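You operate a simulated robot arm through the tools that you are given. There is no shell and no other tool.

The job below is to be done with a simulated robot arm. You get a single attempt, and the scene is never put back.

JOB
Blow the pocket clean, then load and lock in the white short profile.
Fine: hold the air button till the pocket's chips are gone; stand the upright profile from the bench in the pocket, push the sliding tray in and turn the lock knob.
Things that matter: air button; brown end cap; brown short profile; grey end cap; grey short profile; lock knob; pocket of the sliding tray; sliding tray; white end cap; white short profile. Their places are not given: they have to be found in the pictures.

The check looks at the end state, three seconds after you hand in, the way a careful person would. Anything else that was tipped, shoved, dropped, spilled or broken makes it a failure.

ROBOT AND FRAMES
A 7-joint arm with a two-finger parallel gripper, fixed in place. Base frame: the origin is at the foot of the arm, x ahead of it, y to its left, z up; the work surface is at about z = 0.84. Readings come in m, rad, newtons and seconds.
With the tool pointing down near the work surface it reaches from about 0.3 to 0.7 m from the base axis. Its first joint turns from -1.152 to 1.152 rad. Payload 1.57 kg.
The TCP is the grasp point between the finger pads, 0.03 m short of the fingertips. In the tool frame z runs along the fingers and y along their closing line. Largest opening 0.11 m; finger width 0.024, thickness 0.012; the body of the gripper, 0.048 by 0.112 m, starts 0.078 m behind the TCP.
Orientation is that of the tool frame in the base frame, as a unit quaternion [w, x, y, z]. With the fingers straight down and closing along the base's y, the tool's x points along the base's -x, its y along +y and its z along -z.

CONTROLS
- The arm moves only by the tool drive_tool. Its argument "increments" is a list of rows, each a list of 2 entries, a list of its own where there are three numbers: the shift along the base's x, y, z in m, then the turn, a rotation vector about the base's x, y, z in rad. In form: [[[dx, dy, dz], [wx, wy, wz]], ...]. A call has 1 to 20 rows; each row is the pose to reach, as a shift and turn from the pose commanded when the call began. "grip" is the closure, from 0 (fully open) to 1 (shut), set as the call begins (left out, the last holds). Each row takes 0.2 s and may step no farther than 0.05 m and 0.15 rad from the row before; otherwise, or with a gripper value out of range, the whole call is refused. Where a pose cannot be reached the arm comes as near as it can. A force on the tool above 50 N (or 10 N above the force at the start of the call, whichever is more), or a blocked arm, ends the call early, and 0.2 s more pass. Each finger travels about 0.108 m/s and halts on what it meets, pressing with about 42 N; the grip force reading is that of the motor and also rises with nothing between the fingers. The clock runs only during rows and for 0.2 s after the last one: add rows that repeat a pose to give the fingers time. It gives the time, the measured TCP pose, the force on the tool (base axes), the opening and the grip force at its end, in the units of the frame above (readings bear some noise), with the torque about the TCP (base axes, N m) and any sound that the robot's microphone picked up.
- Cameras (640 x 400 px; columns grow to the right, rows downward): "scene" is fixed at [0.1736, -0.4046, 1.3933]; the picture's right is [0.66, -0.75, 0.00], its down [-0.50, -0.45, -0.74] and it looks along [0.56, 0.49, -0.67] (base axes); focal length 317 px, centre (320, 200). "wrist" rides on the gripper at [0.07, 0.016, -0.141] in the tool frame; the picture's right is [-0.23, 0.97, 0.00], its down [-0.86, -0.20, -0.48] and it looks along [-0.47, -0.11, 0.88] (tool axes); focal length 222 px, centre (320, 200).
- get_image(camera): a new picture of that camera. The clock stands still meanwhile.
- locate(camera, pixels): there is no depth. For up to 12 entries [column, row, z] of the newest picture of that camera ("zoom" is the newest enlarged one), the place [x, y] in the base frame at which the ray of that pixel passes the height z, good to about 0.002 m. The clock stands still meanwhile.
- inspect(camera, box): a new picture of the part [left, top, right, bottom] of that camera's present view, enlarged. The clock stands still meanwhile.
- sign_off(): hands the job in; it is judged then, once.

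Leave the gripper open and the arm clear of the work at the hand-in unless told otherwise.

The tools are called by a JSON object that holds its "fn" and its "kwargs". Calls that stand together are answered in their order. drive_tool: Moves the arm, as the interface text tells. Its arguments: {"type":"object","properties":{"increments":{"type":"array","items":{"type":"array"}},"grip":{"type":"number"}},"required":["increments"]} The other tools are called the same way: get_image (camera) takes a picture; locate (camera, pixels) gives the place at which the rays of pixels pass given heights; inspect (camera, box) takes an enlarged picture of a part of a camera's view; sign_off () hands the job in.

At the start:

```text
clock: 0.0
ee_pos: [0.3464, -0.0984, 1.1813]
orientation: [0.0, 0.0, 1.0, 0.0]
wrist_force: [-0.7, -0.5, -0.1]
moment: [0.01, -0.01, -0.01]
finger_gap: 0.11
finger_force: 0.0
```

scene: 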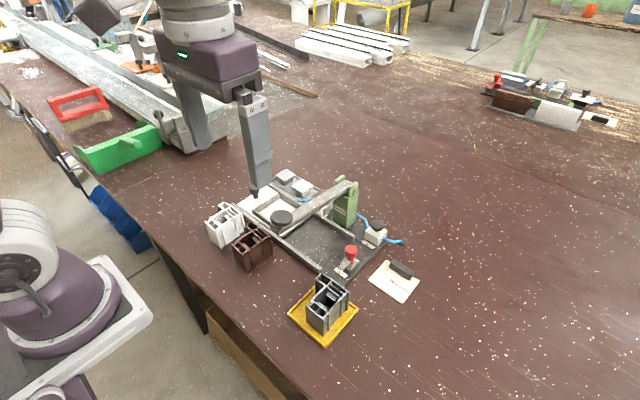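
wrist: 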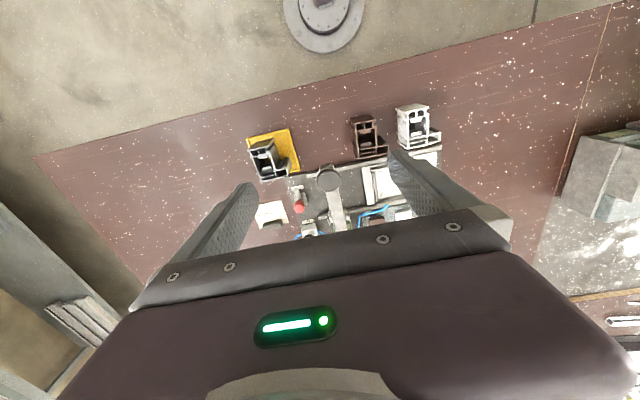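

I see the white, brown and grey profiles around a fixture near the centre of the scene view. I'll enlarge the work area in both cameras.

{"fn": "inspect", "kwargs": {"camera": "scene", "box": [190, 150, 430, 350]}}

{"fn": "inspect", "kwargs": {"camera": "wrist", "box": [230, 90, 460, 240]}}

```text
2.00 times, centred on (310, 250) of scene
```

zoom: 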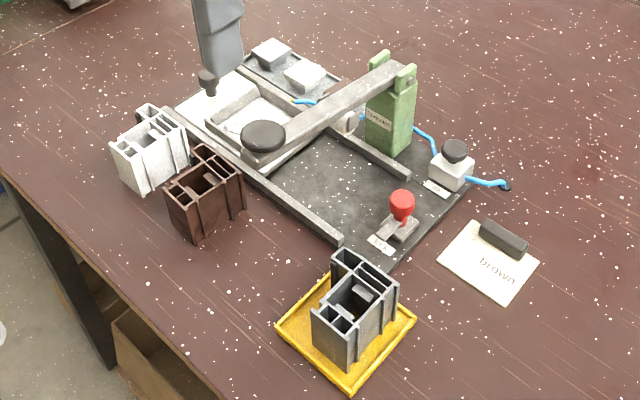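

```text
2.67 times, centred on (345, 165) of wrist
```

zoom: 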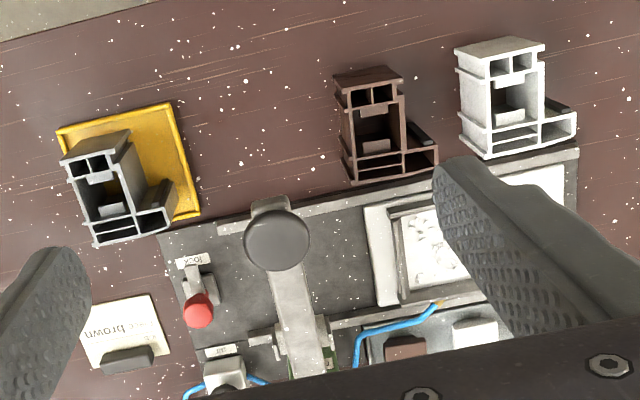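

The labels and a card at about (395,280) are worth reading before acting. I'll zoom in further on the card, the tray, and the lock and air parts.

{"fn": "inspect", "kwargs": {"camera": "scene", "box": [350, 210, 430, 310]}}

{"fn": "inspect", "kwargs": {"camera": "scene", "box": [200, 160, 330, 270]}}

{"fn": "inspect", "kwargs": {"camera": "wrist", "box": [245, 180, 345, 240]}}

{"fn": "inspect", "kwargs": {"camera": "scene", "box": [480, 60, 640, 160]}}

```text
4.00 times, centred on (390, 260) of scene
```

zoom: 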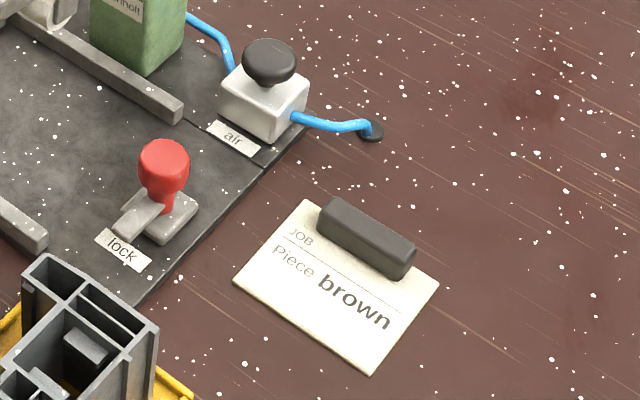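

```text
3.64 times, centred on (265, 215) of scene
```

zoom: 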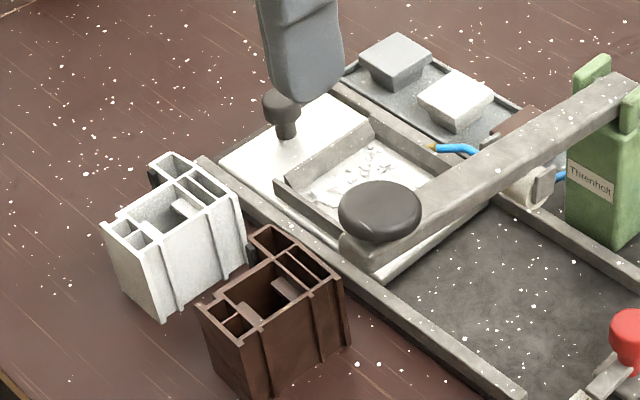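

```text
6.40 times, centred on (295, 210) of wrist
```

zoom: 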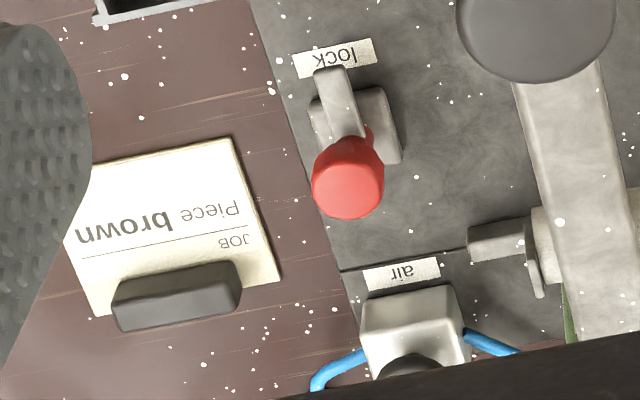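

```text
4.00 times, centred on (560, 110) of scene
```

zoom: 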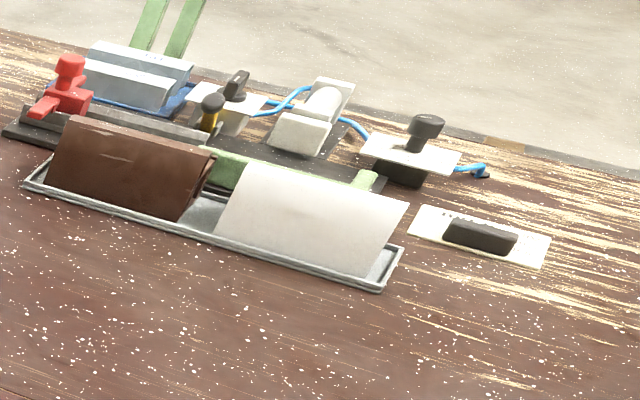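

The card names brown, but the job I was given says white, so I will work with white. Next I'll estimate the positions of the main parts by locating pixels at trial heights in both views.

{"fn": "locate", "kwargs": {"camera": "scene", "pixels": [[255, 192, 0.84], [255, 192, 0.9], [282, 218, 0.84], [282, 218, 0.95], [350, 253, 0.84], [350, 253, 0.88], [376, 228, 0.84], [376, 228, 0.88], [227, 243, 0.84], [231, 248, 0.84], [252, 270, 0.84], [327, 332, 0.84]]}}

{"fn": "locate", "kwargs": {"camera": "wrist", "pixels": [[329, 178, 0.84], [329, 178, 0.95], [299, 207, 0.84], [299, 207, 0.88], [405, 148, 0.84], [440, 144, 0.84], [356, 158, 0.84], [386, 154, 0.84], [308, 226, 0.84], [308, 226, 0.88], [398, 105, 0.84], [398, 105, 0.9]]}}

```text
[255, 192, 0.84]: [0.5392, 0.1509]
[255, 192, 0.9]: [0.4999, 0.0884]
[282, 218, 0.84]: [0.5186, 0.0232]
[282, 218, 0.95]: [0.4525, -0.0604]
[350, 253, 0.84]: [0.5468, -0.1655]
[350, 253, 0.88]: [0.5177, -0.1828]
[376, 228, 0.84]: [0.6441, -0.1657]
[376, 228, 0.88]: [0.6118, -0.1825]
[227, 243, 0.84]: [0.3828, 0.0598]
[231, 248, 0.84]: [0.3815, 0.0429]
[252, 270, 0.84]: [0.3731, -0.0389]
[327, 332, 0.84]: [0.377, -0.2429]
```

```text
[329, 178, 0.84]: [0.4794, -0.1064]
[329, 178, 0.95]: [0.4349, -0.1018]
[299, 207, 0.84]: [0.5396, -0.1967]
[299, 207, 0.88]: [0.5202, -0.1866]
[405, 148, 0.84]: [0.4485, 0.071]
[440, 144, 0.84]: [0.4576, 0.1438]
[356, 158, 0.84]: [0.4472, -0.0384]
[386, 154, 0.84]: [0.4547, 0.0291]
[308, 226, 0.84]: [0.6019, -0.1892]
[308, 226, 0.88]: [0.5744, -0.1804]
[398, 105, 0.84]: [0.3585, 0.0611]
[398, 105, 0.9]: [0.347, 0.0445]
```

The clamp disc triangulates to about (0.418, -0.10, 1.00). The red knob is at about (0.52, -0.185, 0.88) and the air button at about (0.61, -0.18, 0.88). I'll move the tool further ahead, staying high, to get a clearer wrist view.

{"fn": "drive_tool", "kwargs": {"increments": [[[0.035, 0.02, 0], [0, 0, 0]], [[0.07, 0.04, 0], [0, 0, 0]], [[0.105, 0.06, 0], [0, 0, 0]], [[0.14, 0.08, 0], [0, 0, 0]], [[0.14, 0.08, 0], [0, 0, 0]]], "grip": 0}}

{"fn": "get_image", "kwargs": {"camera": "wrist"}}

{"fn": "get_image", "kwargs": {"camera": "scene"}}

```text
clock: 1.2
ee_pos: [0.488, -0.018, 1.1785]
orientation: [0.0, 0.001, 1.0, 0.0]
wrist_force: [0.5, 0.3, -0.6]
moment: [0.01, -0.01, -0.01]
finger_gap: 0.11
finger_force: 0.1
```

```text
taken
```

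wrist: 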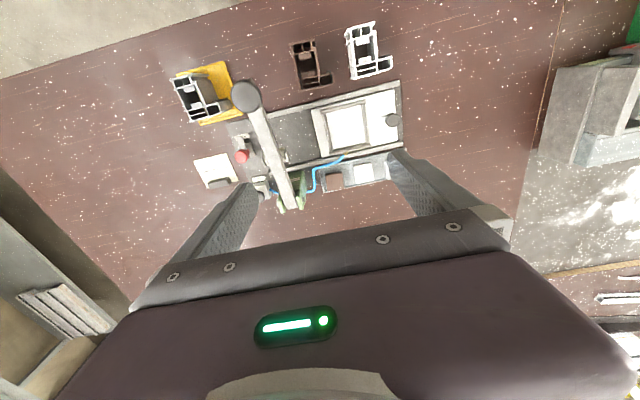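

```text
taken
```

scene: 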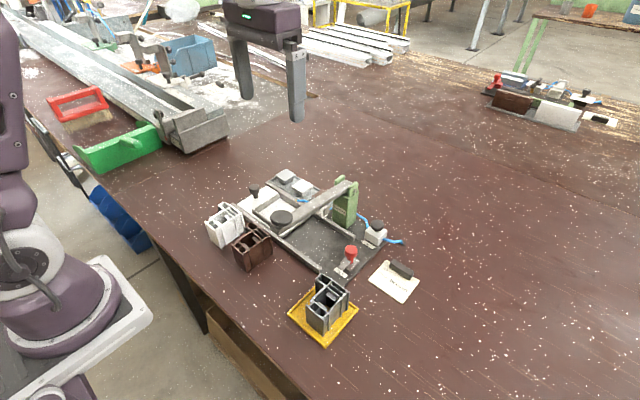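

Both views are now clear of the gripper. I'll enlarge each of them.

{"fn": "inspect", "kwargs": {"camera": "wrist", "box": [280, 10, 420, 110]}}

{"fn": "inspect", "kwargs": {"camera": "wrist", "box": [170, 60, 310, 215]}}

{"fn": "inspect", "kwargs": {"camera": "wrist", "box": [290, 75, 420, 205]}}

{"fn": "inspect", "kwargs": {"camera": "scene", "box": [200, 160, 330, 270]}}

{"fn": "inspect", "kwargs": {"camera": "scene", "box": [300, 165, 420, 290]}}

```text
4.00 times, centred on (350, 60) of wrist
```

zoom: 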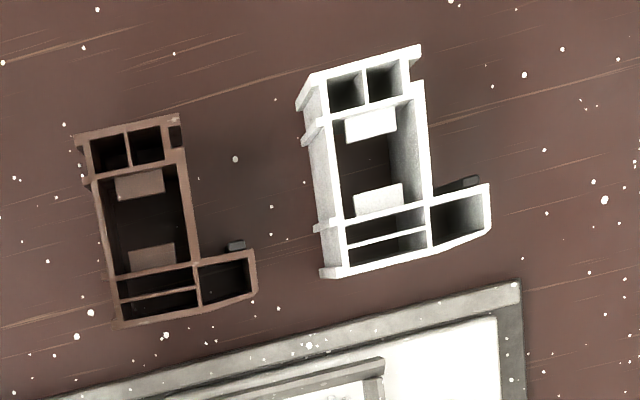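

```text
2.58 times, centred on (240, 138) of wrist
```

zoom: 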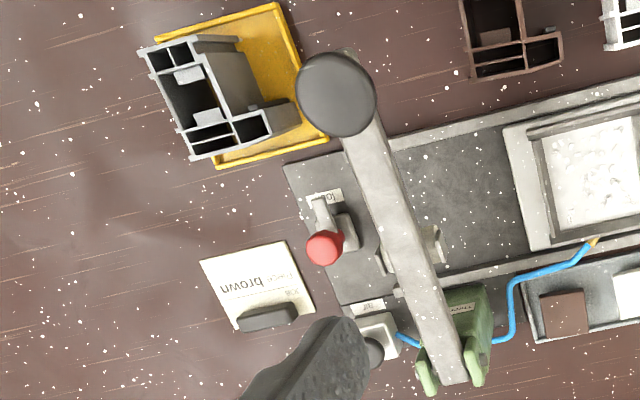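

```text
3.08 times, centred on (355, 140) of wrist
```

zoom: 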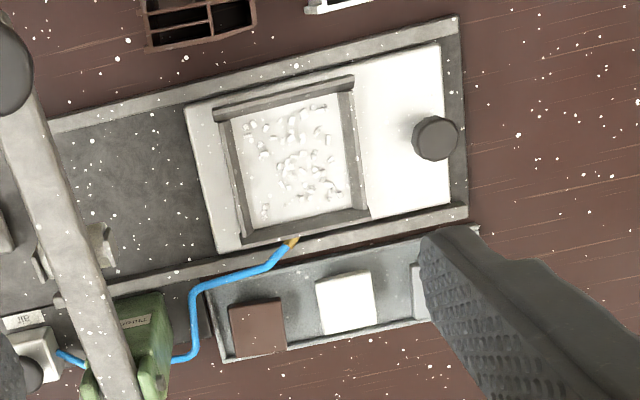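

```text
3.64 times, centred on (265, 215) of scene
```

zoom: 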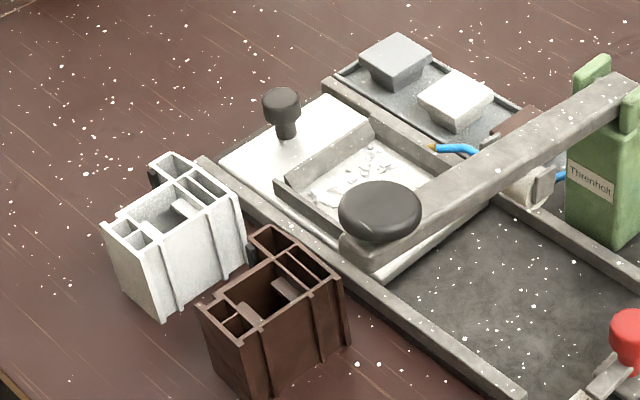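

```text
3.20 times, centred on (360, 228) of scene
```

zoom: 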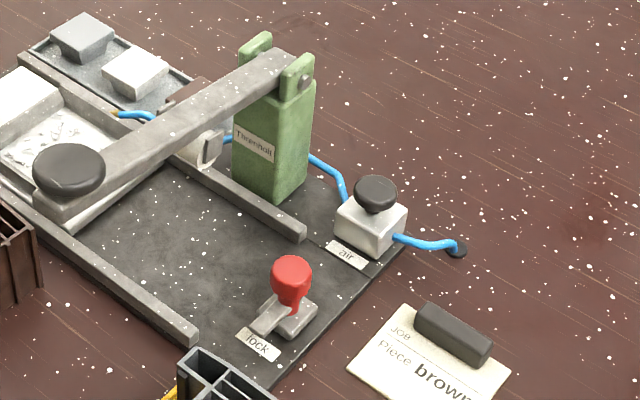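

The fixture is clear now. The tray sits at the +y end and has a black knob for pushing. The pocket holds chips, the air nozzle points at the pocket, and a lever with a disc hangs overhead. I'll take close zooms of the white profile and locate on each one.

{"fn": "inspect", "kwargs": {"camera": "scene", "box": [198, 192, 278, 272]}}

```text
5.00 times, centred on (238, 232) of scene
```

zoom: 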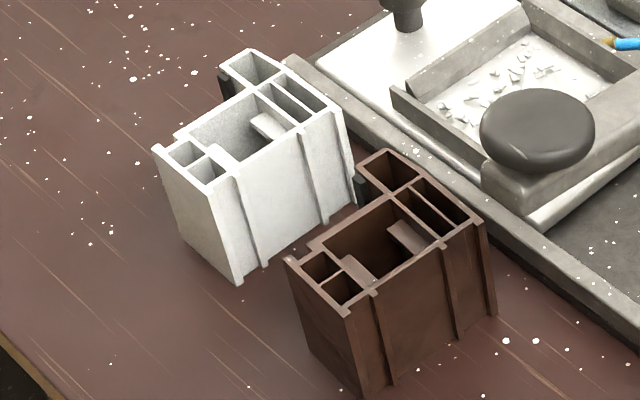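

I'll locate the white profile's bottom corners at bench height, and its top corners at several heights to find how tall it is.

{"fn": "locate", "kwargs": {"camera": "zoom", "pixels": [[240, 283, 0.84], [183, 240, 0.84], [355, 200, 0.84], [214, 187, 0.9], [214, 187, 0.91], [214, 187, 0.92], [214, 187, 0.94], [153, 148, 0.9], [153, 148, 0.91], [153, 148, 0.92], [341, 108, 0.91], [247, 50, 0.91]]}}

{"fn": "inspect", "kwargs": {"camera": "wrist", "box": [330, 10, 410, 90]}}

```text
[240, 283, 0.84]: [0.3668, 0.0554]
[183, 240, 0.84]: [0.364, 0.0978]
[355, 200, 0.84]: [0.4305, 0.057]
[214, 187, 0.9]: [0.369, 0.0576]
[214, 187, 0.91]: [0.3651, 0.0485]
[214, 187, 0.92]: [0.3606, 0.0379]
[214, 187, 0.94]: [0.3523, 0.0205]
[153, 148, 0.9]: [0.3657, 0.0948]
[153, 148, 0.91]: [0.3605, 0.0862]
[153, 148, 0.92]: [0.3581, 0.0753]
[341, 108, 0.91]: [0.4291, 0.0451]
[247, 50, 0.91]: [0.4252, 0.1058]
```

```text
5.00 times, centred on (370, 50) of wrist
```

zoom: 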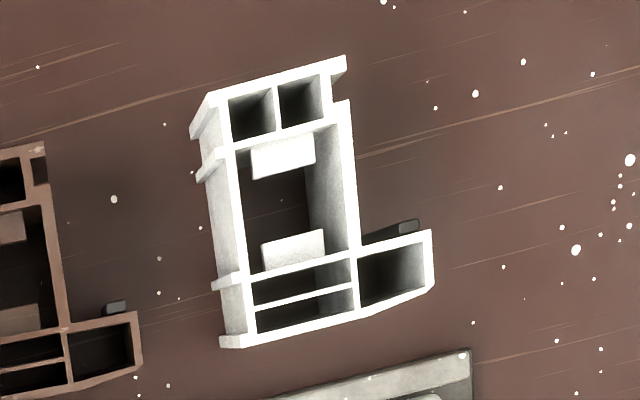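

The white profile's top comes out at about z = 0.90. I'll locate its top outline in the wrist zoom at that height.

{"fn": "locate", "kwargs": {"camera": "zoom", "pixels": [[213, 90, 0.9], [345, 58, 0.9], [346, 72, 0.9], [349, 101, 0.9], [359, 248, 0.9], [430, 231, 0.9], [434, 285, 0.9], [220, 346, 0.9], [243, 347, 0.9], [230, 150, 0.9], [245, 270, 0.9], [214, 281, 0.9]]}}

{"fn": "inspect", "kwargs": {"camera": "wrist", "box": [300, 75, 410, 165]}}

```text
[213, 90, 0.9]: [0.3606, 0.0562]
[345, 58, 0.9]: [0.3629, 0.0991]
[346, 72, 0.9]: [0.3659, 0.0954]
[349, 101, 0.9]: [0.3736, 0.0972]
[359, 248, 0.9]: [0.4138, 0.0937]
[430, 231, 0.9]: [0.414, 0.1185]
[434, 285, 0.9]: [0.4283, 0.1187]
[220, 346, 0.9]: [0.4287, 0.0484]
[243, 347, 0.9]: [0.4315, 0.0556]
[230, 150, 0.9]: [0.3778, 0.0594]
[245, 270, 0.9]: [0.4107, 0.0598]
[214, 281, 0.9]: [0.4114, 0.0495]
```

```text
4.44 times, centred on (355, 120) of wrist
```

zoom: 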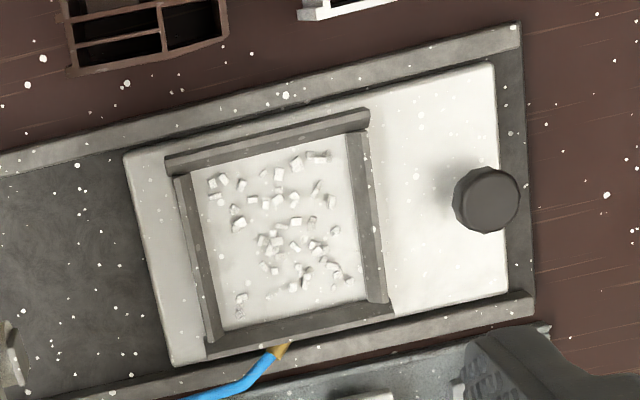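

Now I'll locate the tray's pocket walls (inner and outer edges), the tray edge and the knob at trial heights.

{"fn": "locate", "kwargs": {"camera": "zoom", "pixels": [[190, 171, 0.87], [221, 330, 0.87], [366, 297, 0.87], [345, 136, 0.87], [165, 160, 0.87], [368, 112, 0.87], [392, 305, 0.87], [207, 358, 0.87], [487, 200, 0.84], [487, 200, 0.9], [285, 345, 0.87], [124, 157, 0.86]]}}

{"fn": "inspect", "kwargs": {"camera": "scene", "box": [235, 165, 325, 250]}}

```text
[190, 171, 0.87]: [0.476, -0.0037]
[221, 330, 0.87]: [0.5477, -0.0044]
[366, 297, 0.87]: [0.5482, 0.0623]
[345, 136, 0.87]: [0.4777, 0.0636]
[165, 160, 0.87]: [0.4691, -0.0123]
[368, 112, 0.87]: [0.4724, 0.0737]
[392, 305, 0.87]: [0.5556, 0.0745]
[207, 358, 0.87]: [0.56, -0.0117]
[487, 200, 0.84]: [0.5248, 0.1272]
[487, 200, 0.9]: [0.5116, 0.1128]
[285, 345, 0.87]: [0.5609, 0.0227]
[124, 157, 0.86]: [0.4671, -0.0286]
```

```text
4.71 times, centred on (280, 208) of scene
```

zoom: 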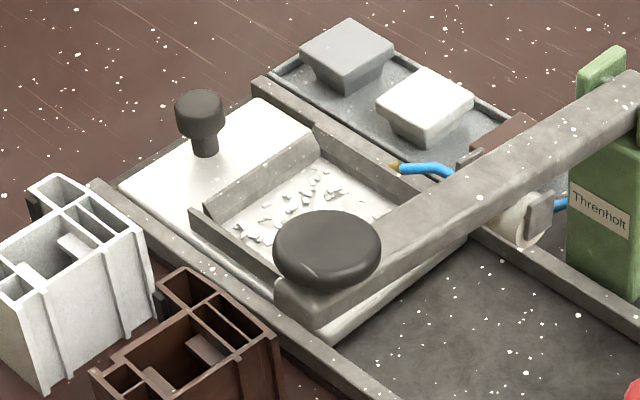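

The pocket's inner size is about 0.07 x 0.068 m, and the profile's outline about 0.07 x 0.07 m. I need sharper numbers, so I'll lower the tool beside the lever, keeping to y of about 0.06, for a closer look.

{"fn": "drive_tool", "kwargs": {"increments": [[[0.0, 0.04, -0.02], [0, 0, 0]], [[0.0, 0.078, -0.05], [0, 0, 0]], [[0.0, 0.078, -0.09], [0, 0, 0]], [[0.0, 0.078, -0.12], [0, 0, 0]], [[0.0, 0.078, -0.12], [0, 0, 0]]]}}

{"fn": "inspect", "kwargs": {"camera": "wrist", "box": [270, 0, 390, 75]}}

{"fn": "get_image", "kwargs": {"camera": "wrist"}}

```text
clock: 2.4
ee_pos: [0.4907, 0.0594, 1.0594]
orientation: [-0.001, -0.001, 1.0, 0.0]
wrist_force: [0.5, 0.3, -0.2]
moment: [0.02, -0.02, -0.02]
finger_gap: 0.1102
finger_force: 0.1
```

```text
5.33 times, centred on (330, 38) of wrist
```

zoom: 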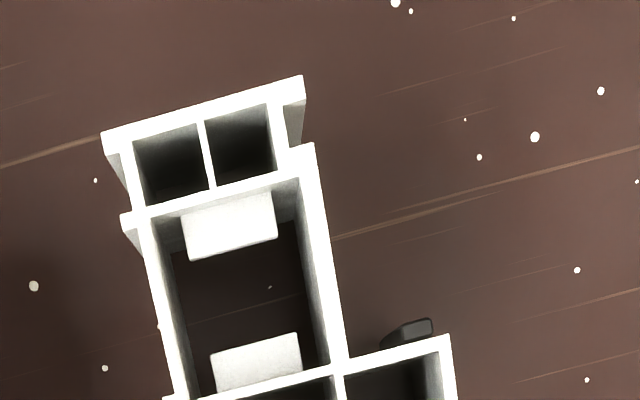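

```text
taken
```

wrist: 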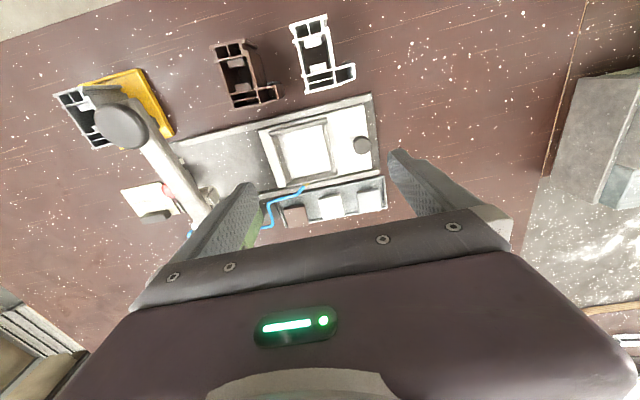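

{"fn": "inspect", "kwargs": {"camera": "wrist", "box": [273, 10, 373, 100]}}

```text
4.44 times, centred on (323, 55) of wrist
```

zoom: 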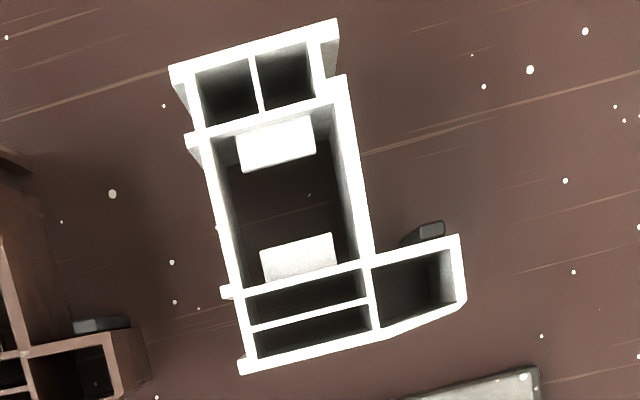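

Here the profile's full outline is in view. I'll locate its top corners at z = 0.90, then zoom in on the pocket.

{"fn": "locate", "kwargs": {"camera": "zoom", "pixels": [[169, 68, 0.9], [337, 20, 0.9], [186, 138, 0.9], [346, 76, 0.9], [374, 252, 0.9], [459, 235, 0.9], [467, 297, 0.9], [381, 340, 0.9], [240, 374, 0.9], [221, 290, 0.9], [210, 160, 0.9], [236, 285, 0.9]]}}

{"fn": "inspect", "kwargs": {"camera": "wrist", "box": [250, 90, 385, 200]}}

```text
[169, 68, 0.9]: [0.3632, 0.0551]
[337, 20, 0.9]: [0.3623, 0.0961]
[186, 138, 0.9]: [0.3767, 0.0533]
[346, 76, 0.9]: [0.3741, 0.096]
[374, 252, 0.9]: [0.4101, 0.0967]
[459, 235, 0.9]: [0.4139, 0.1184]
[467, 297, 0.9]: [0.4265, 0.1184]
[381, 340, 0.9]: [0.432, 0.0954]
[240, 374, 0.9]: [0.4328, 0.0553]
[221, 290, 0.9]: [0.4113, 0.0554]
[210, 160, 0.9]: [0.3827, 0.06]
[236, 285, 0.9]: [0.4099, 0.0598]
```

```text
3.64 times, centred on (318, 145) of wrist
```

zoom: 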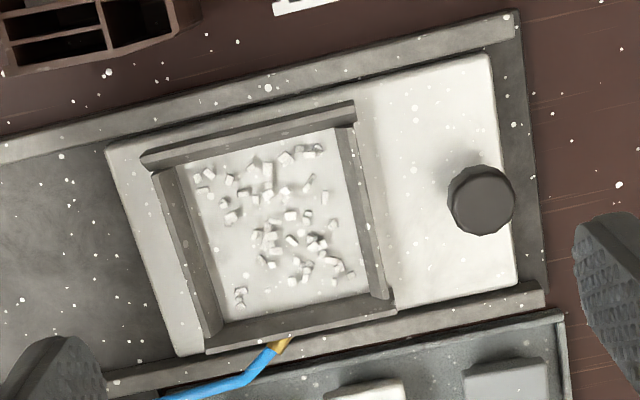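

The profile is square to the base axes: x 0.3625–0.4325, y 0.0545–0.1185. I'll zoom more tightly on the pocket.

{"fn": "inspect", "kwargs": {"camera": "wrist", "box": [266, 110, 346, 190]}}

```text
5.00 times, centred on (306, 150) of wrist
```

zoom: 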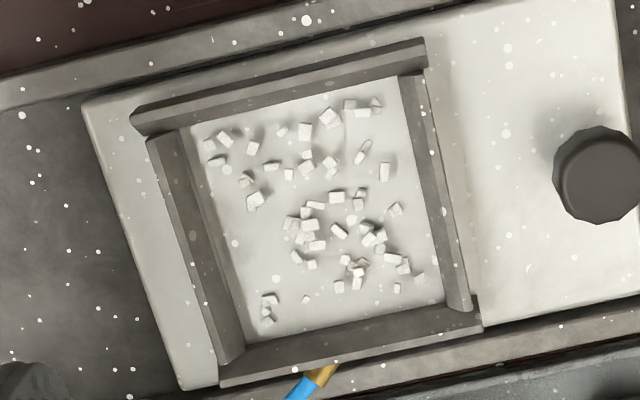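

I'll locate the pocket's floor corners and inner wall tops at two trial heights from this zoom.

{"fn": "locate", "kwargs": {"camera": "zoom", "pixels": [[82, 104, 0.85], [82, 104, 0.87], [192, 128, 0.85], [192, 128, 0.87], [245, 340, 0.85], [245, 340, 0.87], [445, 302, 0.85], [445, 302, 0.87], [402, 77, 0.85], [402, 77, 0.87], [325, 368, 0.87], [325, 368, 0.88]]}}

{"fn": "locate", "kwargs": {"camera": "zoom", "pixels": [[178, 132, 0.87], [178, 132, 0.88], [427, 70, 0.87], [427, 70, 0.88], [220, 385, 0.87], [220, 385, 0.88], [482, 325, 0.87], [482, 325, 0.88], [595, 165, 0.87], [595, 165, 0.9], [130, 118, 0.86], [425, 40, 0.86]]}}

{"fn": "inspect", "kwargs": {"camera": "scene", "box": [240, 175, 320, 245]}}

```text
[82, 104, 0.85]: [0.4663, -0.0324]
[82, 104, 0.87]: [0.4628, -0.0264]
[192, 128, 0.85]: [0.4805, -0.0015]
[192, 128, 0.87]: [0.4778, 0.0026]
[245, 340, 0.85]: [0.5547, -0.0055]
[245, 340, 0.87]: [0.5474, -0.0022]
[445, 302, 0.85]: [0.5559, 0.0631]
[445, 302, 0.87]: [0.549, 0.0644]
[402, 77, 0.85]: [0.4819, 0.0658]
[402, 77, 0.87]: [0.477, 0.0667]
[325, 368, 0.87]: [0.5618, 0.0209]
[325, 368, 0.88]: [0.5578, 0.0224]
```

```text
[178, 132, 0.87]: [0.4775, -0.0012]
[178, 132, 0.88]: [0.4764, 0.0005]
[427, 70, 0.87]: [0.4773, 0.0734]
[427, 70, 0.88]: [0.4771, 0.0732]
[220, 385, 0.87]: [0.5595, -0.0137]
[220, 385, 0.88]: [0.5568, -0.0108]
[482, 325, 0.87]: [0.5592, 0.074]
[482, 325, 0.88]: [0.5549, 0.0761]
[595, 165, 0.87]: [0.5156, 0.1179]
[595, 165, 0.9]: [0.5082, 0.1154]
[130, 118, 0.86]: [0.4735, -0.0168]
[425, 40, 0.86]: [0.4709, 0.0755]
```

```text
5.71 times, centred on (280, 210) of scene
```

zoom: 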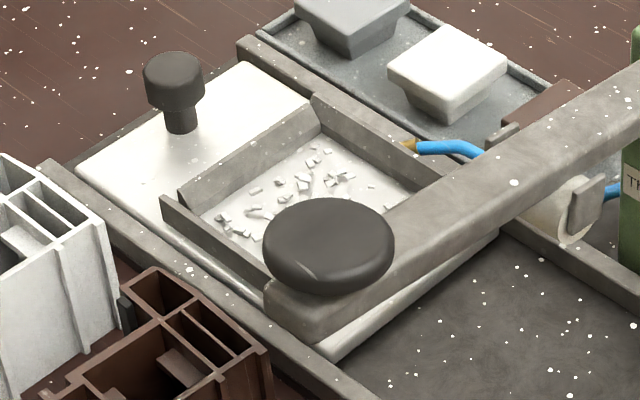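

{"fn": "locate", "kwargs": {"camera": "zoom", "pixels": [[318, 346, 0.85], [318, 346, 0.86], [318, 346, 0.87], [320, 131, 0.85], [320, 131, 0.86], [320, 131, 0.87], [174, 68, 0.88], [174, 68, 0.89], [174, 68, 0.9], [180, 190, 0.87], [180, 190, 0.88], [408, 145, 0.88]]}}

```text
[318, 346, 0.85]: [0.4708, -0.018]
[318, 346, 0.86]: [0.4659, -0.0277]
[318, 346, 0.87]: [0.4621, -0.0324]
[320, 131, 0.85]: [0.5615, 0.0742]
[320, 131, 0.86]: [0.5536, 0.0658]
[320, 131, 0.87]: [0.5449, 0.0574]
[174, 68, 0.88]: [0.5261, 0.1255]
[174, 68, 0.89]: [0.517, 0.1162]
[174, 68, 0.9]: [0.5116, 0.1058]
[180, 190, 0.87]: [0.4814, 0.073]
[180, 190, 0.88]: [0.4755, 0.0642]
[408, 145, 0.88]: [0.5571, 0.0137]
```

The tray floor is at z ≈ 0.861 with the pocket centred near (0.515, 0.0315). The tray knob is at (0.514, 0.116), top about 0.89. Next I'll measure the air button and the lock in the scene view.

{"fn": "inspect", "kwargs": {"camera": "scene", "box": [325, 205, 405, 285]}}

{"fn": "inspect", "kwargs": {"camera": "wrist", "box": [90, 90, 220, 240]}}

```text
5.00 times, centred on (365, 245) of scene
```

zoom: 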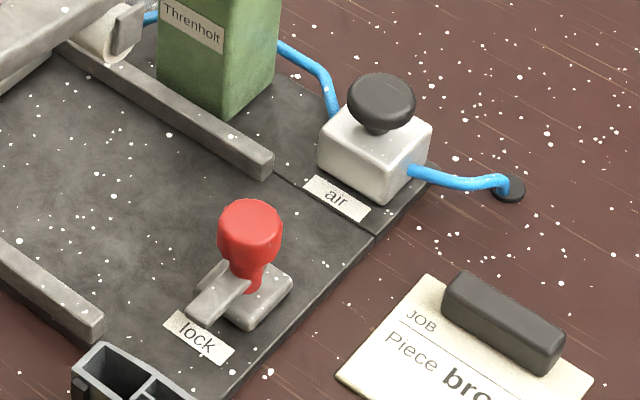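

```text
2.67 times, centred on (155, 165) of wrist
```

zoom: 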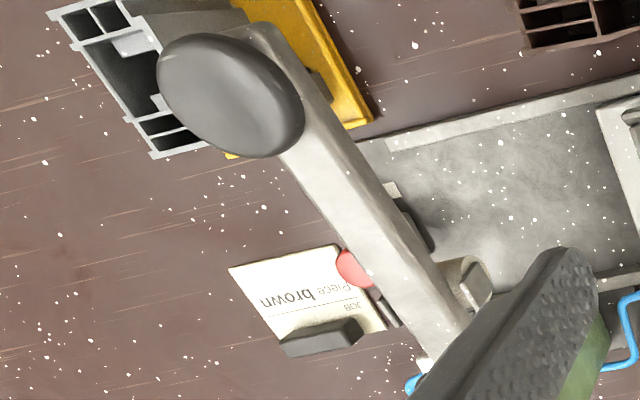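

The lock is a red knob whose flat blade currently points along -x. I'll rise and move above the air button and lock area to triangulate them from the wrist camera.

{"fn": "drive_tool", "kwargs": {"increments": [[[0.0, 0.0, 0.05], [0, 0, 0]], [[0.0, 0.0, 0.1], [0, 0, 0]], [[0.035, -0.035, 0.1], [0, 0, 0]], [[0.065, -0.07, 0.1], [0, 0, 0]], [[0.095, -0.105, 0.1], [0, 0, 0]], [[0.12, -0.14, 0.1], [0, 0, 0]], [[0.13, -0.18, 0.1], [0, 0, 0]], [[0.135, -0.22, 0.1], [0, 0, 0]], [[0.135, -0.22, 0.1], [0, 0, 0]]]}}

{"fn": "get_image", "kwargs": {"camera": "wrist"}}

{"fn": "inspect", "kwargs": {"camera": "wrist", "box": [260, 60, 400, 200]}}

```text
clock: 4.4
ee_pos: [0.6025, -0.1427, 1.1534]
orientation: [-0.001, 0.0, 1.0, 0.0]
wrist_force: [0.0, -0.1, -0.7]
moment: [0.02, 0.04, -0.01]
finger_gap: 0.11
finger_force: 0.1
out of reach, approached as far as the arm can: row 7, 8, 9
```

```text
taken
```

wrist: 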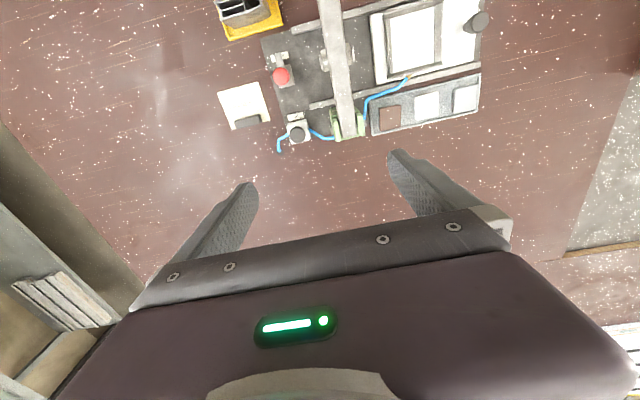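

```text
2.86 times, centred on (330, 130) of wrist
```

zoom: 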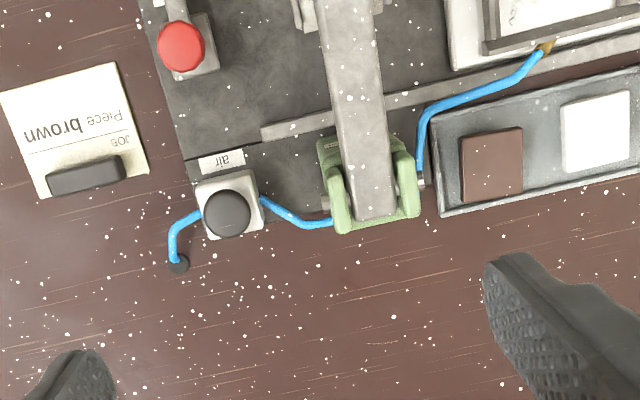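

Clear overhead view. I'll zoom tightly on the air button and on the lock, then locate each.

{"fn": "inspect", "kwargs": {"camera": "wrist", "box": [260, 90, 380, 165]}}

{"fn": "locate", "kwargs": {"camera": "zoom", "pixels": [[195, 235, 0.88], [195, 235, 0.89], [195, 235, 0.9]]}}

{"fn": "inspect", "kwargs": {"camera": "wrist", "box": [255, 35, 365, 110]}}

```text
5.33 times, centred on (320, 128) of wrist
```

zoom: 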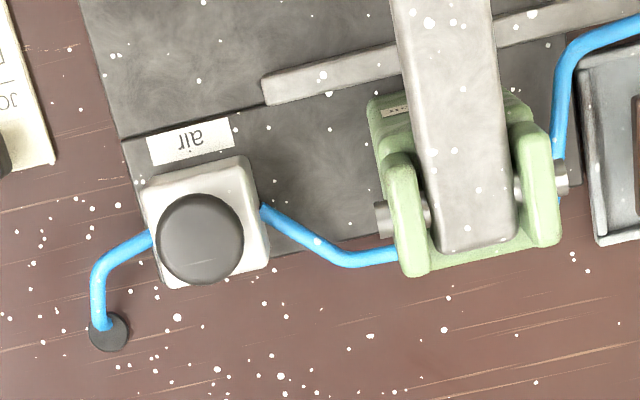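

```text
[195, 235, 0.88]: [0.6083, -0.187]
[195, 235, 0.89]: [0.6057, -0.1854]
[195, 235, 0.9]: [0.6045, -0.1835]
```

```text
5.33 times, centred on (310, 72) of wrist
```

zoom: 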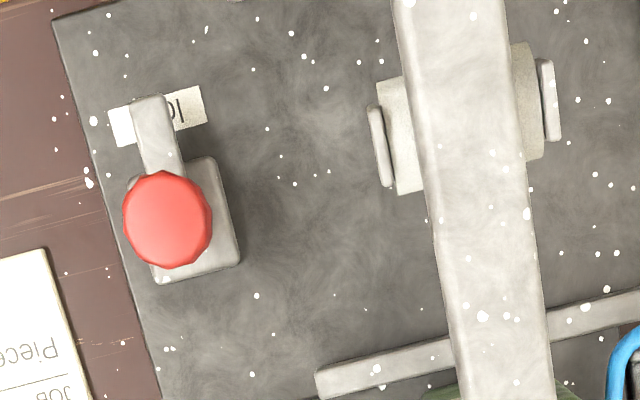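

{"fn": "locate", "kwargs": {"camera": "zoom", "pixels": [[168, 220, 0.88], [168, 220, 0.89], [168, 220, 0.9], [150, 98, 0.865], [218, 160, 0.86], [240, 262, 0.86], [158, 282, 0.86], [143, 140, 0.865], [183, 150, 0.865], [460, 140, 0.98], [460, 140, 1.0], [90, 180, 0.845]]}}

{"fn": "locate", "kwargs": {"camera": "scene", "pixels": [[377, 223.5, 0.88], [377, 223.5, 0.89], [377, 223.5, 0.9], [351, 249.5, 0.88], [351, 249.5, 0.89], [351, 249.5, 0.9], [282, 216, 0.99], [282, 216, 1.0], [351, 183, 1.0], [351, 183, 0.98], [351, 183, 1.02]]}}

```text
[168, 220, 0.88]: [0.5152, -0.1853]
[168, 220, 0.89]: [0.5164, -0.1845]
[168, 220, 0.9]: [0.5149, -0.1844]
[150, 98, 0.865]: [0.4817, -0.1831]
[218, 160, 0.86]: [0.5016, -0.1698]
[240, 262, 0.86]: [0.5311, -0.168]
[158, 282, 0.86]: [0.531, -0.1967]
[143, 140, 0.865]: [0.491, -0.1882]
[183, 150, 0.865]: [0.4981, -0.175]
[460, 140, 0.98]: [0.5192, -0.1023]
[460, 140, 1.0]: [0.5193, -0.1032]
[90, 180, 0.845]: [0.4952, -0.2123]
```

```text
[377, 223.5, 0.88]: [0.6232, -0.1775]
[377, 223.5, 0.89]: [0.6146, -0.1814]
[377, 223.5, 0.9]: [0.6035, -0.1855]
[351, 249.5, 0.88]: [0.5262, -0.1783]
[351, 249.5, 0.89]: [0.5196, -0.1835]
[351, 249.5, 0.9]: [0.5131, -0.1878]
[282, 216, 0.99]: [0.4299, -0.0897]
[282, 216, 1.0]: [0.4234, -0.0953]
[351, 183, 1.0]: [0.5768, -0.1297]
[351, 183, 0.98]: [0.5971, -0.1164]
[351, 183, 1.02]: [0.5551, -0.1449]
```

The lock knob centre is at (0.515, -0.1845), top about 0.895, with the blade along -x. The air button is at (0.606, -0.1845), top about 0.897. The lever post is close to the button. I'll close the gripper, yaw it 90° so the body is narrow in y, and come down a little.

{"fn": "drive_tool", "kwargs": {"increments": [[[0.0, -0.01, -0.01], [0, 0, 0.143]], [[-0.01, -0.02, -0.02], [0, 0, 0.286]], [[-0.02, -0.03, -0.03], [0, 0, 0.428]], [[-0.02, -0.04, -0.04], [0, 0, 0.571]], [[-0.02, -0.04, -0.05], [0, 0, 0.714]], [[-0.02, -0.04, -0.05], [0, 0, 0.857]], [[-0.02, -0.04, -0.05], [0, 0, 1.0]], [[-0.02, -0.04, -0.05], [0, 0, 1.142]], [[-0.02, -0.04, -0.05], [0, 0, 1.285]], [[-0.02, -0.04, -0.05], [0, 0, 1.428]], [[-0.02, -0.04, -0.05], [0, 0, 1.5708]], [[-0.02, -0.04, -0.05], [0, 0, 1.5708]]], "grip": 1}}

{"fn": "get_image", "kwargs": {"camera": "wrist"}}

{"fn": "get_image", "kwargs": {"camera": "scene"}}

```text
clock: 7.0
ee_pos: [0.5801, -0.1832, 1.1034]
orientation: [0.0, 0.707, -0.707, 0.0]
wrist_force: [-0.5, -0.1, -0.2]
moment: [-0.01, -0.01, -0.02]
finger_gap: 0.0001
finger_force: 21.1
```

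```text
taken
```

wrist: 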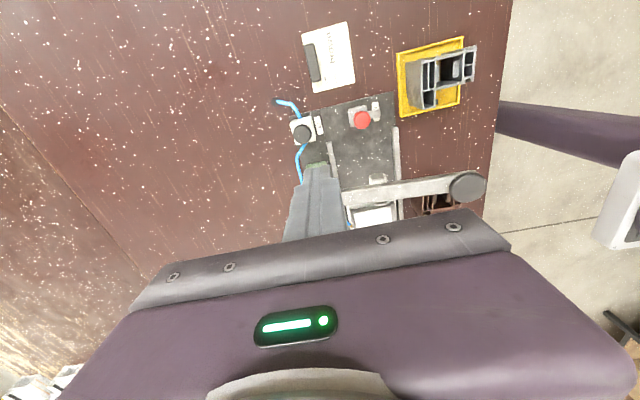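

```text
taken
```

scene: 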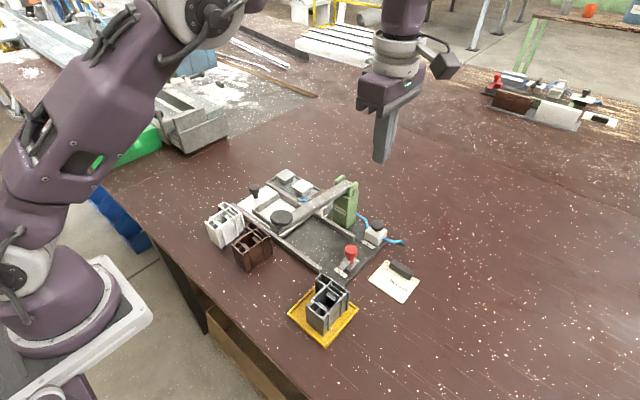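

The yaw is done and the fingers are shut. I'll move over the button at (0.606, -0.1845) and descend to just above it, with fingertips at about 0.915.

{"fn": "drive_tool", "kwargs": {"increments": [[[0.013, -0.001, -0.03], [0, 0, 0]], [[0.026, -0.0015, -0.06], [0, 0, 0]], [[0.026, -0.0015, -0.1], [0, 0, 0]], [[0.026, -0.0015, -0.135], [0, 0, 0]], [[0.026, -0.0015, -0.155], [0, 0, 0]], [[0.026, -0.0015, -0.155], [0, 0, 0]]]}}

{"fn": "inspect", "kwargs": {"camera": "scene", "box": [310, 130, 430, 270]}}

{"fn": "get_image", "kwargs": {"camera": "wrist"}}

```text
clock: 8.4
ee_pos: [0.6056, -0.1844, 0.9477]
orientation: [0.0, 0.707, -0.707, 0.0]
wrist_force: [-0.9, 0.3, -0.3]
moment: [0.02, 0.01, 0.03]
finger_gap: 0.0
finger_force: 20.9
```

```text
2.86 times, centred on (370, 200) of scene
```

zoom: 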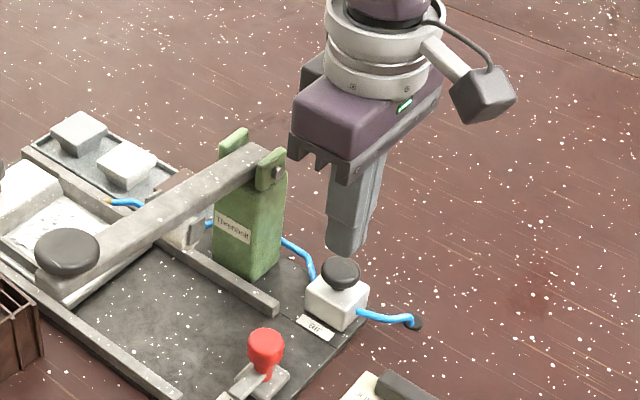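

```text
taken
```

wrist: 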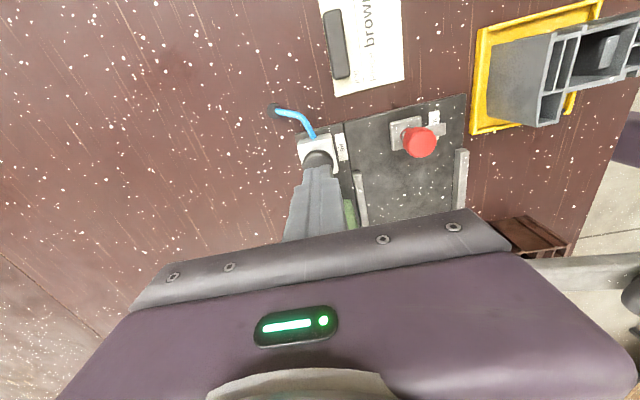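

The fingertips are centred over the button with about 2 cm of gap. I'll lower in small steps and watch the force.

{"fn": "drive_tool", "kwargs": {"increments": [[[0, 0, -0.01], [0, 0, 0]], [[0, 0, -0.016], [0, 0, 0]], [[0, 0, -0.02], [0, 0, 0]], [[0, 0, -0.022], [0, 0, 0]], [[0, 0, -0.024], [0, 0, 0]]]}}

```text
clock: 9.6
ee_pos: [0.6077, -0.185, 0.9248]
orientation: [0.0, -0.707, 0.707, 0.001]
wrist_force: [0.0, 0.0, 0.9]
moment: [0.02, -0.01, -0.01]
finger_gap: 0.0001
finger_force: 20.8
```

{"fn": "drive_tool", "kwargs": {"increments": [[[0, 0, -0.001], [0, 0, 0]], [[0, 0, -0.002], [0, 0, 0]], [[0, 0, -0.003], [0, 0, 0]], [[0, 0, -0.003], [0, 0, 0]]]}}

```text
clock: 10.6
ee_pos: [0.6067, -0.1839, 0.9218]
orientation: [0.0, -0.707, 0.707, 0.0]
wrist_force: [0.2, 0.5, 3.3]
moment: [-0.02, -0.04, 0.03]
finger_gap: 0.0001
finger_force: 21.5
```

The force is now 3 N, so contact has begun. I'll press a few more mm, hold, and listen for the air.

{"fn": "drive_tool", "kwargs": {"increments": [[[0, 0, -0.001], [0, 0, 0]], [[0, 0, -0.002], [0, 0, 0]], [[0, 0, -0.003], [0, 0, 0]], [[0, 0, -0.003], [0, 0, 0]]]}}

{"fn": "inspect", "kwargs": {"camera": "scene", "box": [240, 175, 320, 245]}}

```text
clock: 11.6
ee_pos: [0.6073, -0.1848, 0.918]
orientation: [-0.001, 0.707, -0.707, 0.001]
wrist_force: [1.3, 0.5, 4.3]
moment: [0.01, -0.02, 0.03]
finger_gap: 0.0
finger_force: 21.8
heard: click
```

```text
5.71 times, centred on (280, 210) of scene
```

zoom: 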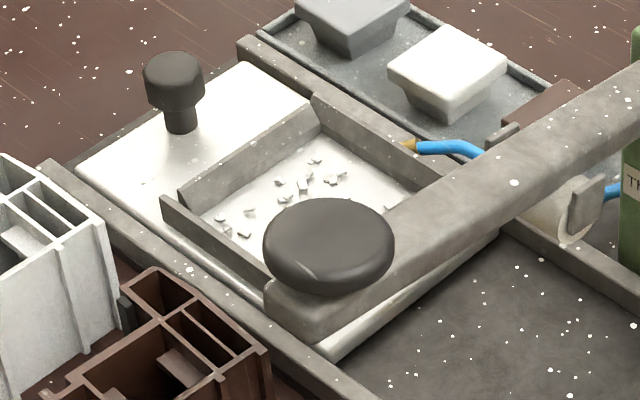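

A click was heard and there are fewer chips, so the air is on. I'll press 0.5 mm more for margin and hold.

{"fn": "drive_tool", "kwargs": {"increments": [[[0, 0, -0.0005], [0, 0, 0]], [[0, 0, -0.0005], [0, 0, 0]], [[0, 0, -0.0005], [0, 0, 0]], [[0, 0, -0.0005], [0, 0, 0]], [[0, 0, -0.0005], [0, 0, 0]], [[0, 0, -0.0005], [0, 0, 0]], [[0, 0, -0.0005], [0, 0, 0]], [[0, 0, -0.0005], [0, 0, 0]]]}}

{"fn": "inspect", "kwargs": {"camera": "scene", "box": [240, 175, 320, 245]}}

```text
clock: 13.4
ee_pos: [0.6071, -0.1838, 0.9187]
orientation: [0.0, -0.707, 0.707, -0.001]
wrist_force: [0.4, -2.0, 4.1]
moment: [-0.04, 0.0, 0.01]
finger_gap: 0.0002
finger_force: 21.5
```

```text
5.71 times, centred on (280, 210) of scene
```

zoom: 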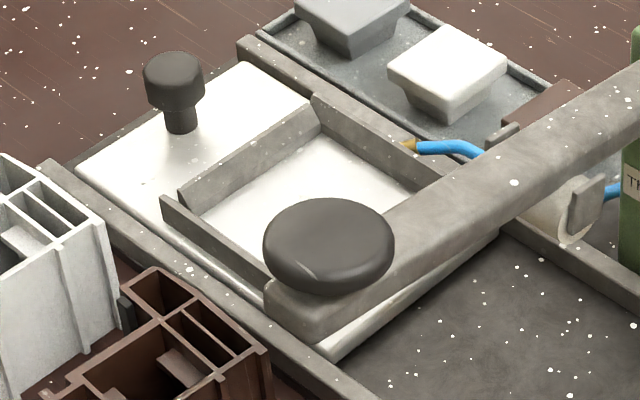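

The visible part of the pocket is clean. Part of it is hidden behind the disc, so I'll hold 2.5 s more before releasing upward.

{"fn": "drive_tool", "kwargs": {"increments": [[[0, 0, 0], [0, 0, 0]], [[0, 0, 0], [0, 0, 0]], [[0, 0, 0], [0, 0, 0]], [[0, 0, 0], [0, 0, 0]], [[0, 0, 0], [0, 0, 0]], [[0, 0, 0], [0, 0, 0]], [[0, 0, 0], [0, 0, 0]], [[0, 0, 0], [0, 0, 0]], [[0, 0, 0], [0, 0, 0]], [[0, 0, 0], [0, 0, 0]], [[0, 0, 0], [0, 0, 0]], [[0, 0, 0], [0, 0, 0]]]}}

{"fn": "drive_tool", "kwargs": {"increments": [[[0, 0, 0.03], [0, 0, 0]], [[0, 0, 0.08], [0, 0, 0]], [[-0.01, 0, 0.13], [0, 0, 0]], [[-0.03, 0, 0.18], [0, 0, 0]], [[-0.05, 0, 0.23], [0, 0, 0]], [[-0.05, 0, 0.23], [0, 0, 0]]]}}

```text
clock: 16.0
ee_pos: [0.6064, -0.1844, 0.919]
orientation: [0.0, -0.706, 0.708, -0.001]
wrist_force: [0.6, -1.2, 3.8]
moment: [-0.06, 0.01, 0.0]
finger_gap: 0.0
finger_force: 20.9
```

```text
refused: row 3 steps farther than a row can; nothing moved
```

That call was refused because one step was slightly too long. I'll repeat it with smaller steps.

{"fn": "drive_tool", "kwargs": {"increments": [[[0, 0, 0.03], [0, 0, 0]], [[0, 0, 0.075], [0, 0, 0]], [[-0.01, 0, 0.12], [0, 0, 0]], [[-0.02, 0, 0.165], [0, 0, 0]], [[-0.04, 0, 0.205], [0, 0, 0]], [[-0.06, 0, 0.235], [0, 0, 0]], [[-0.06, 0, 0.235], [0, 0, 0]]]}}

{"fn": "get_image", "kwargs": {"camera": "wrist"}}

```text
clock: 17.6
ee_pos: [0.5451, -0.1851, 1.1533]
orientation: [0.0, 0.708, -0.707, 0.0]
wrist_force: [-0.4, -0.1, 0.1]
moment: [-0.04, 0.04, 0.0]
finger_gap: 0.0001
finger_force: 21.3
```

```text
taken
```

wrist: 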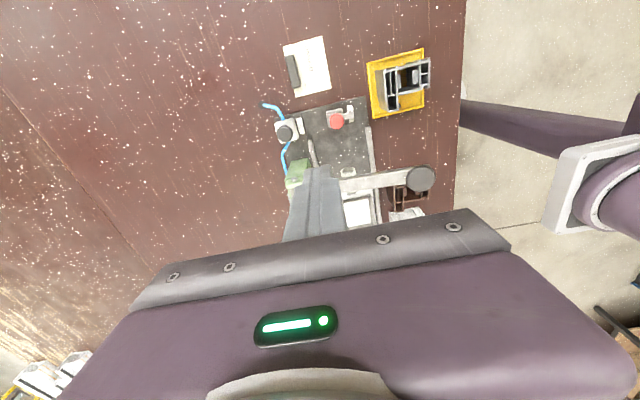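

The chips are blown away. Now I'll yaw back and fly at height to above the white profile at (0.393, 0.078), opening the fingers to about 0.07 m. That gap keeps them clear of the brown profile on the way down.

{"fn": "drive_tool", "kwargs": {"increments": [[[-0.014, 0.024, 0], [0, 0, -0.143]], [[-0.028, 0.048, 0], [0, 0, -0.286]], [[-0.041, 0.072, 0], [0, 0, -0.428]], [[-0.055, 0.096, 0], [0, 0, -0.571]], [[-0.069, 0.12, 0], [0, 0, -0.714]], [[-0.083, 0.143, 0], [0, 0, -0.857]], [[-0.097, 0.167, 0], [0, 0, -1.0]], [[-0.11, 0.191, 0], [0, 0, -1.142]], [[-0.124, 0.215, 0], [0, 0, -1.285]], [[-0.138, 0.239, 0], [0, 0, -1.428]], [[-0.152, 0.263, 0], [0, 0, -1.5708]], [[-0.152, 0.263, -0.04], [0, 0, -1.5708]], [[-0.152, 0.263, -0.08], [0, 0, -1.5708]], [[-0.152, 0.263, -0.08], [0, 0, -1.5708]]], "grip": 0.364}}

{"fn": "get_image", "kwargs": {"camera": "wrist"}}

{"fn": "get_image", "kwargs": {"camera": "scene"}}

```text
clock: 20.6
ee_pos: [0.394, 0.0766, 1.0716]
orientation: [0.0, -0.001, 1.0, 0.0]
wrist_force: [-0.4, 0.1, -0.1]
moment: [0.0, 0.0, 0.0]
finger_gap: 0.07
finger_force: 0.1
```

```text
taken
```

wrist: 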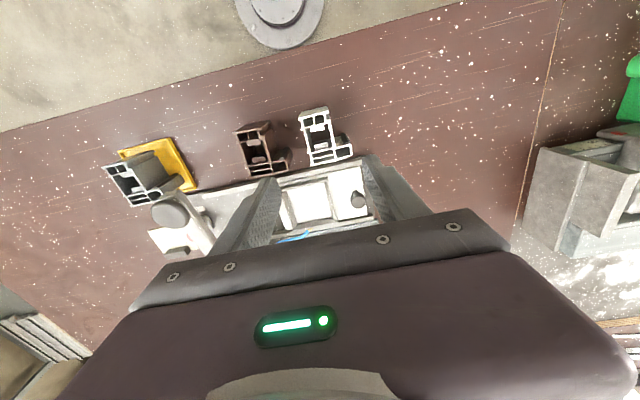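

```text
taken
```

scene: 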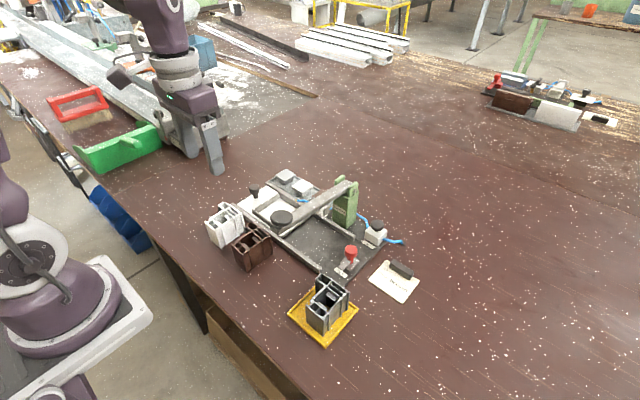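

The gripper is above the white profile with a 0.07 m gap. I'll zoom on the profile and the pocket from here to refine the target.

{"fn": "inspect", "kwargs": {"camera": "wrist", "box": [280, 95, 370, 175]}}

{"fn": "locate", "kwargs": {"camera": "zoom", "pixels": [[320, 200, 0.9]]}}

{"fn": "inspect", "kwargs": {"camera": "wrist", "box": [260, 150, 400, 250]}}

```text
5.00 times, centred on (325, 135) of wrist
```

zoom: 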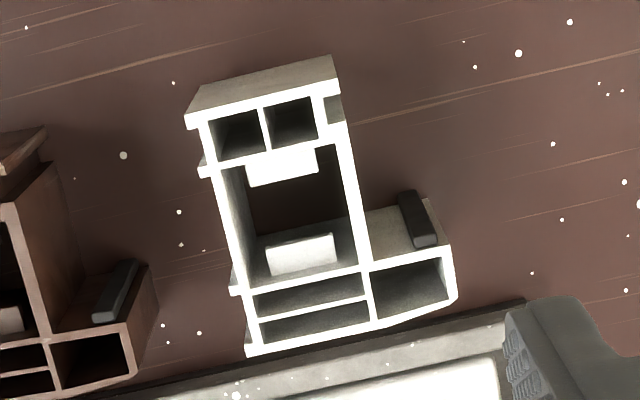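

```text
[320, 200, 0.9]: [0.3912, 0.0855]
```

```text
4.00 times, centred on (330, 200) of wrist
```

zoom: 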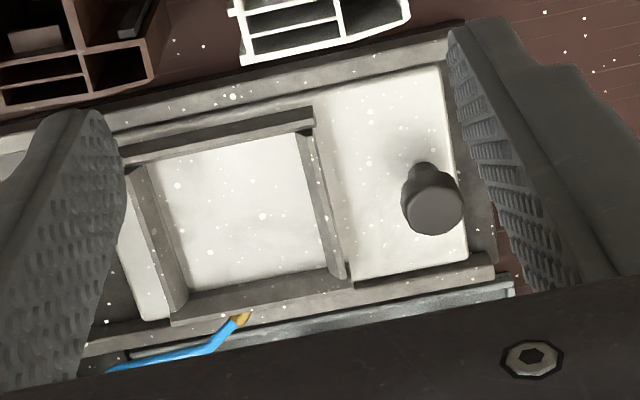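

The pocket is clean. I'll re-zoom the profile to locate its side walls and the black strip on the lobe.

{"fn": "inspect", "kwargs": {"camera": "wrist", "box": [280, 95, 370, 175]}}

{"fn": "locate", "kwargs": {"camera": "zoom", "pixels": [[414, 240, 0.9], [435, 240, 0.9], [198, 168, 0.9], [215, 172, 0.9], [230, 285, 0.9], [238, 268, 0.9], [348, 140, 0.9], [369, 257, 0.9], [450, 242, 0.9], [185, 122, 0.9], [247, 355, 0.9], [337, 80, 0.9]]}}

```text
5.00 times, centred on (325, 135) of wrist
```

zoom: 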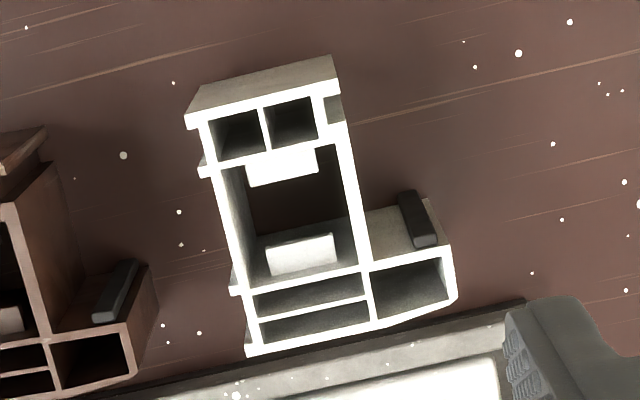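

```text
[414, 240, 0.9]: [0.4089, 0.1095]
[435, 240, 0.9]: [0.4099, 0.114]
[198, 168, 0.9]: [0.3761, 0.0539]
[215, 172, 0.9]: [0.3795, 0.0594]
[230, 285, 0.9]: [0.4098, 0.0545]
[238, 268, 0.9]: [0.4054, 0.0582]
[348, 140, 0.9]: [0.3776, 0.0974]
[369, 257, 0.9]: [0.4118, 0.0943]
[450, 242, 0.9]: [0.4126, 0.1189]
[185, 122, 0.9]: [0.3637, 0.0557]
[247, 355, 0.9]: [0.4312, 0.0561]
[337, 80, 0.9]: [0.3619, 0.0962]
```

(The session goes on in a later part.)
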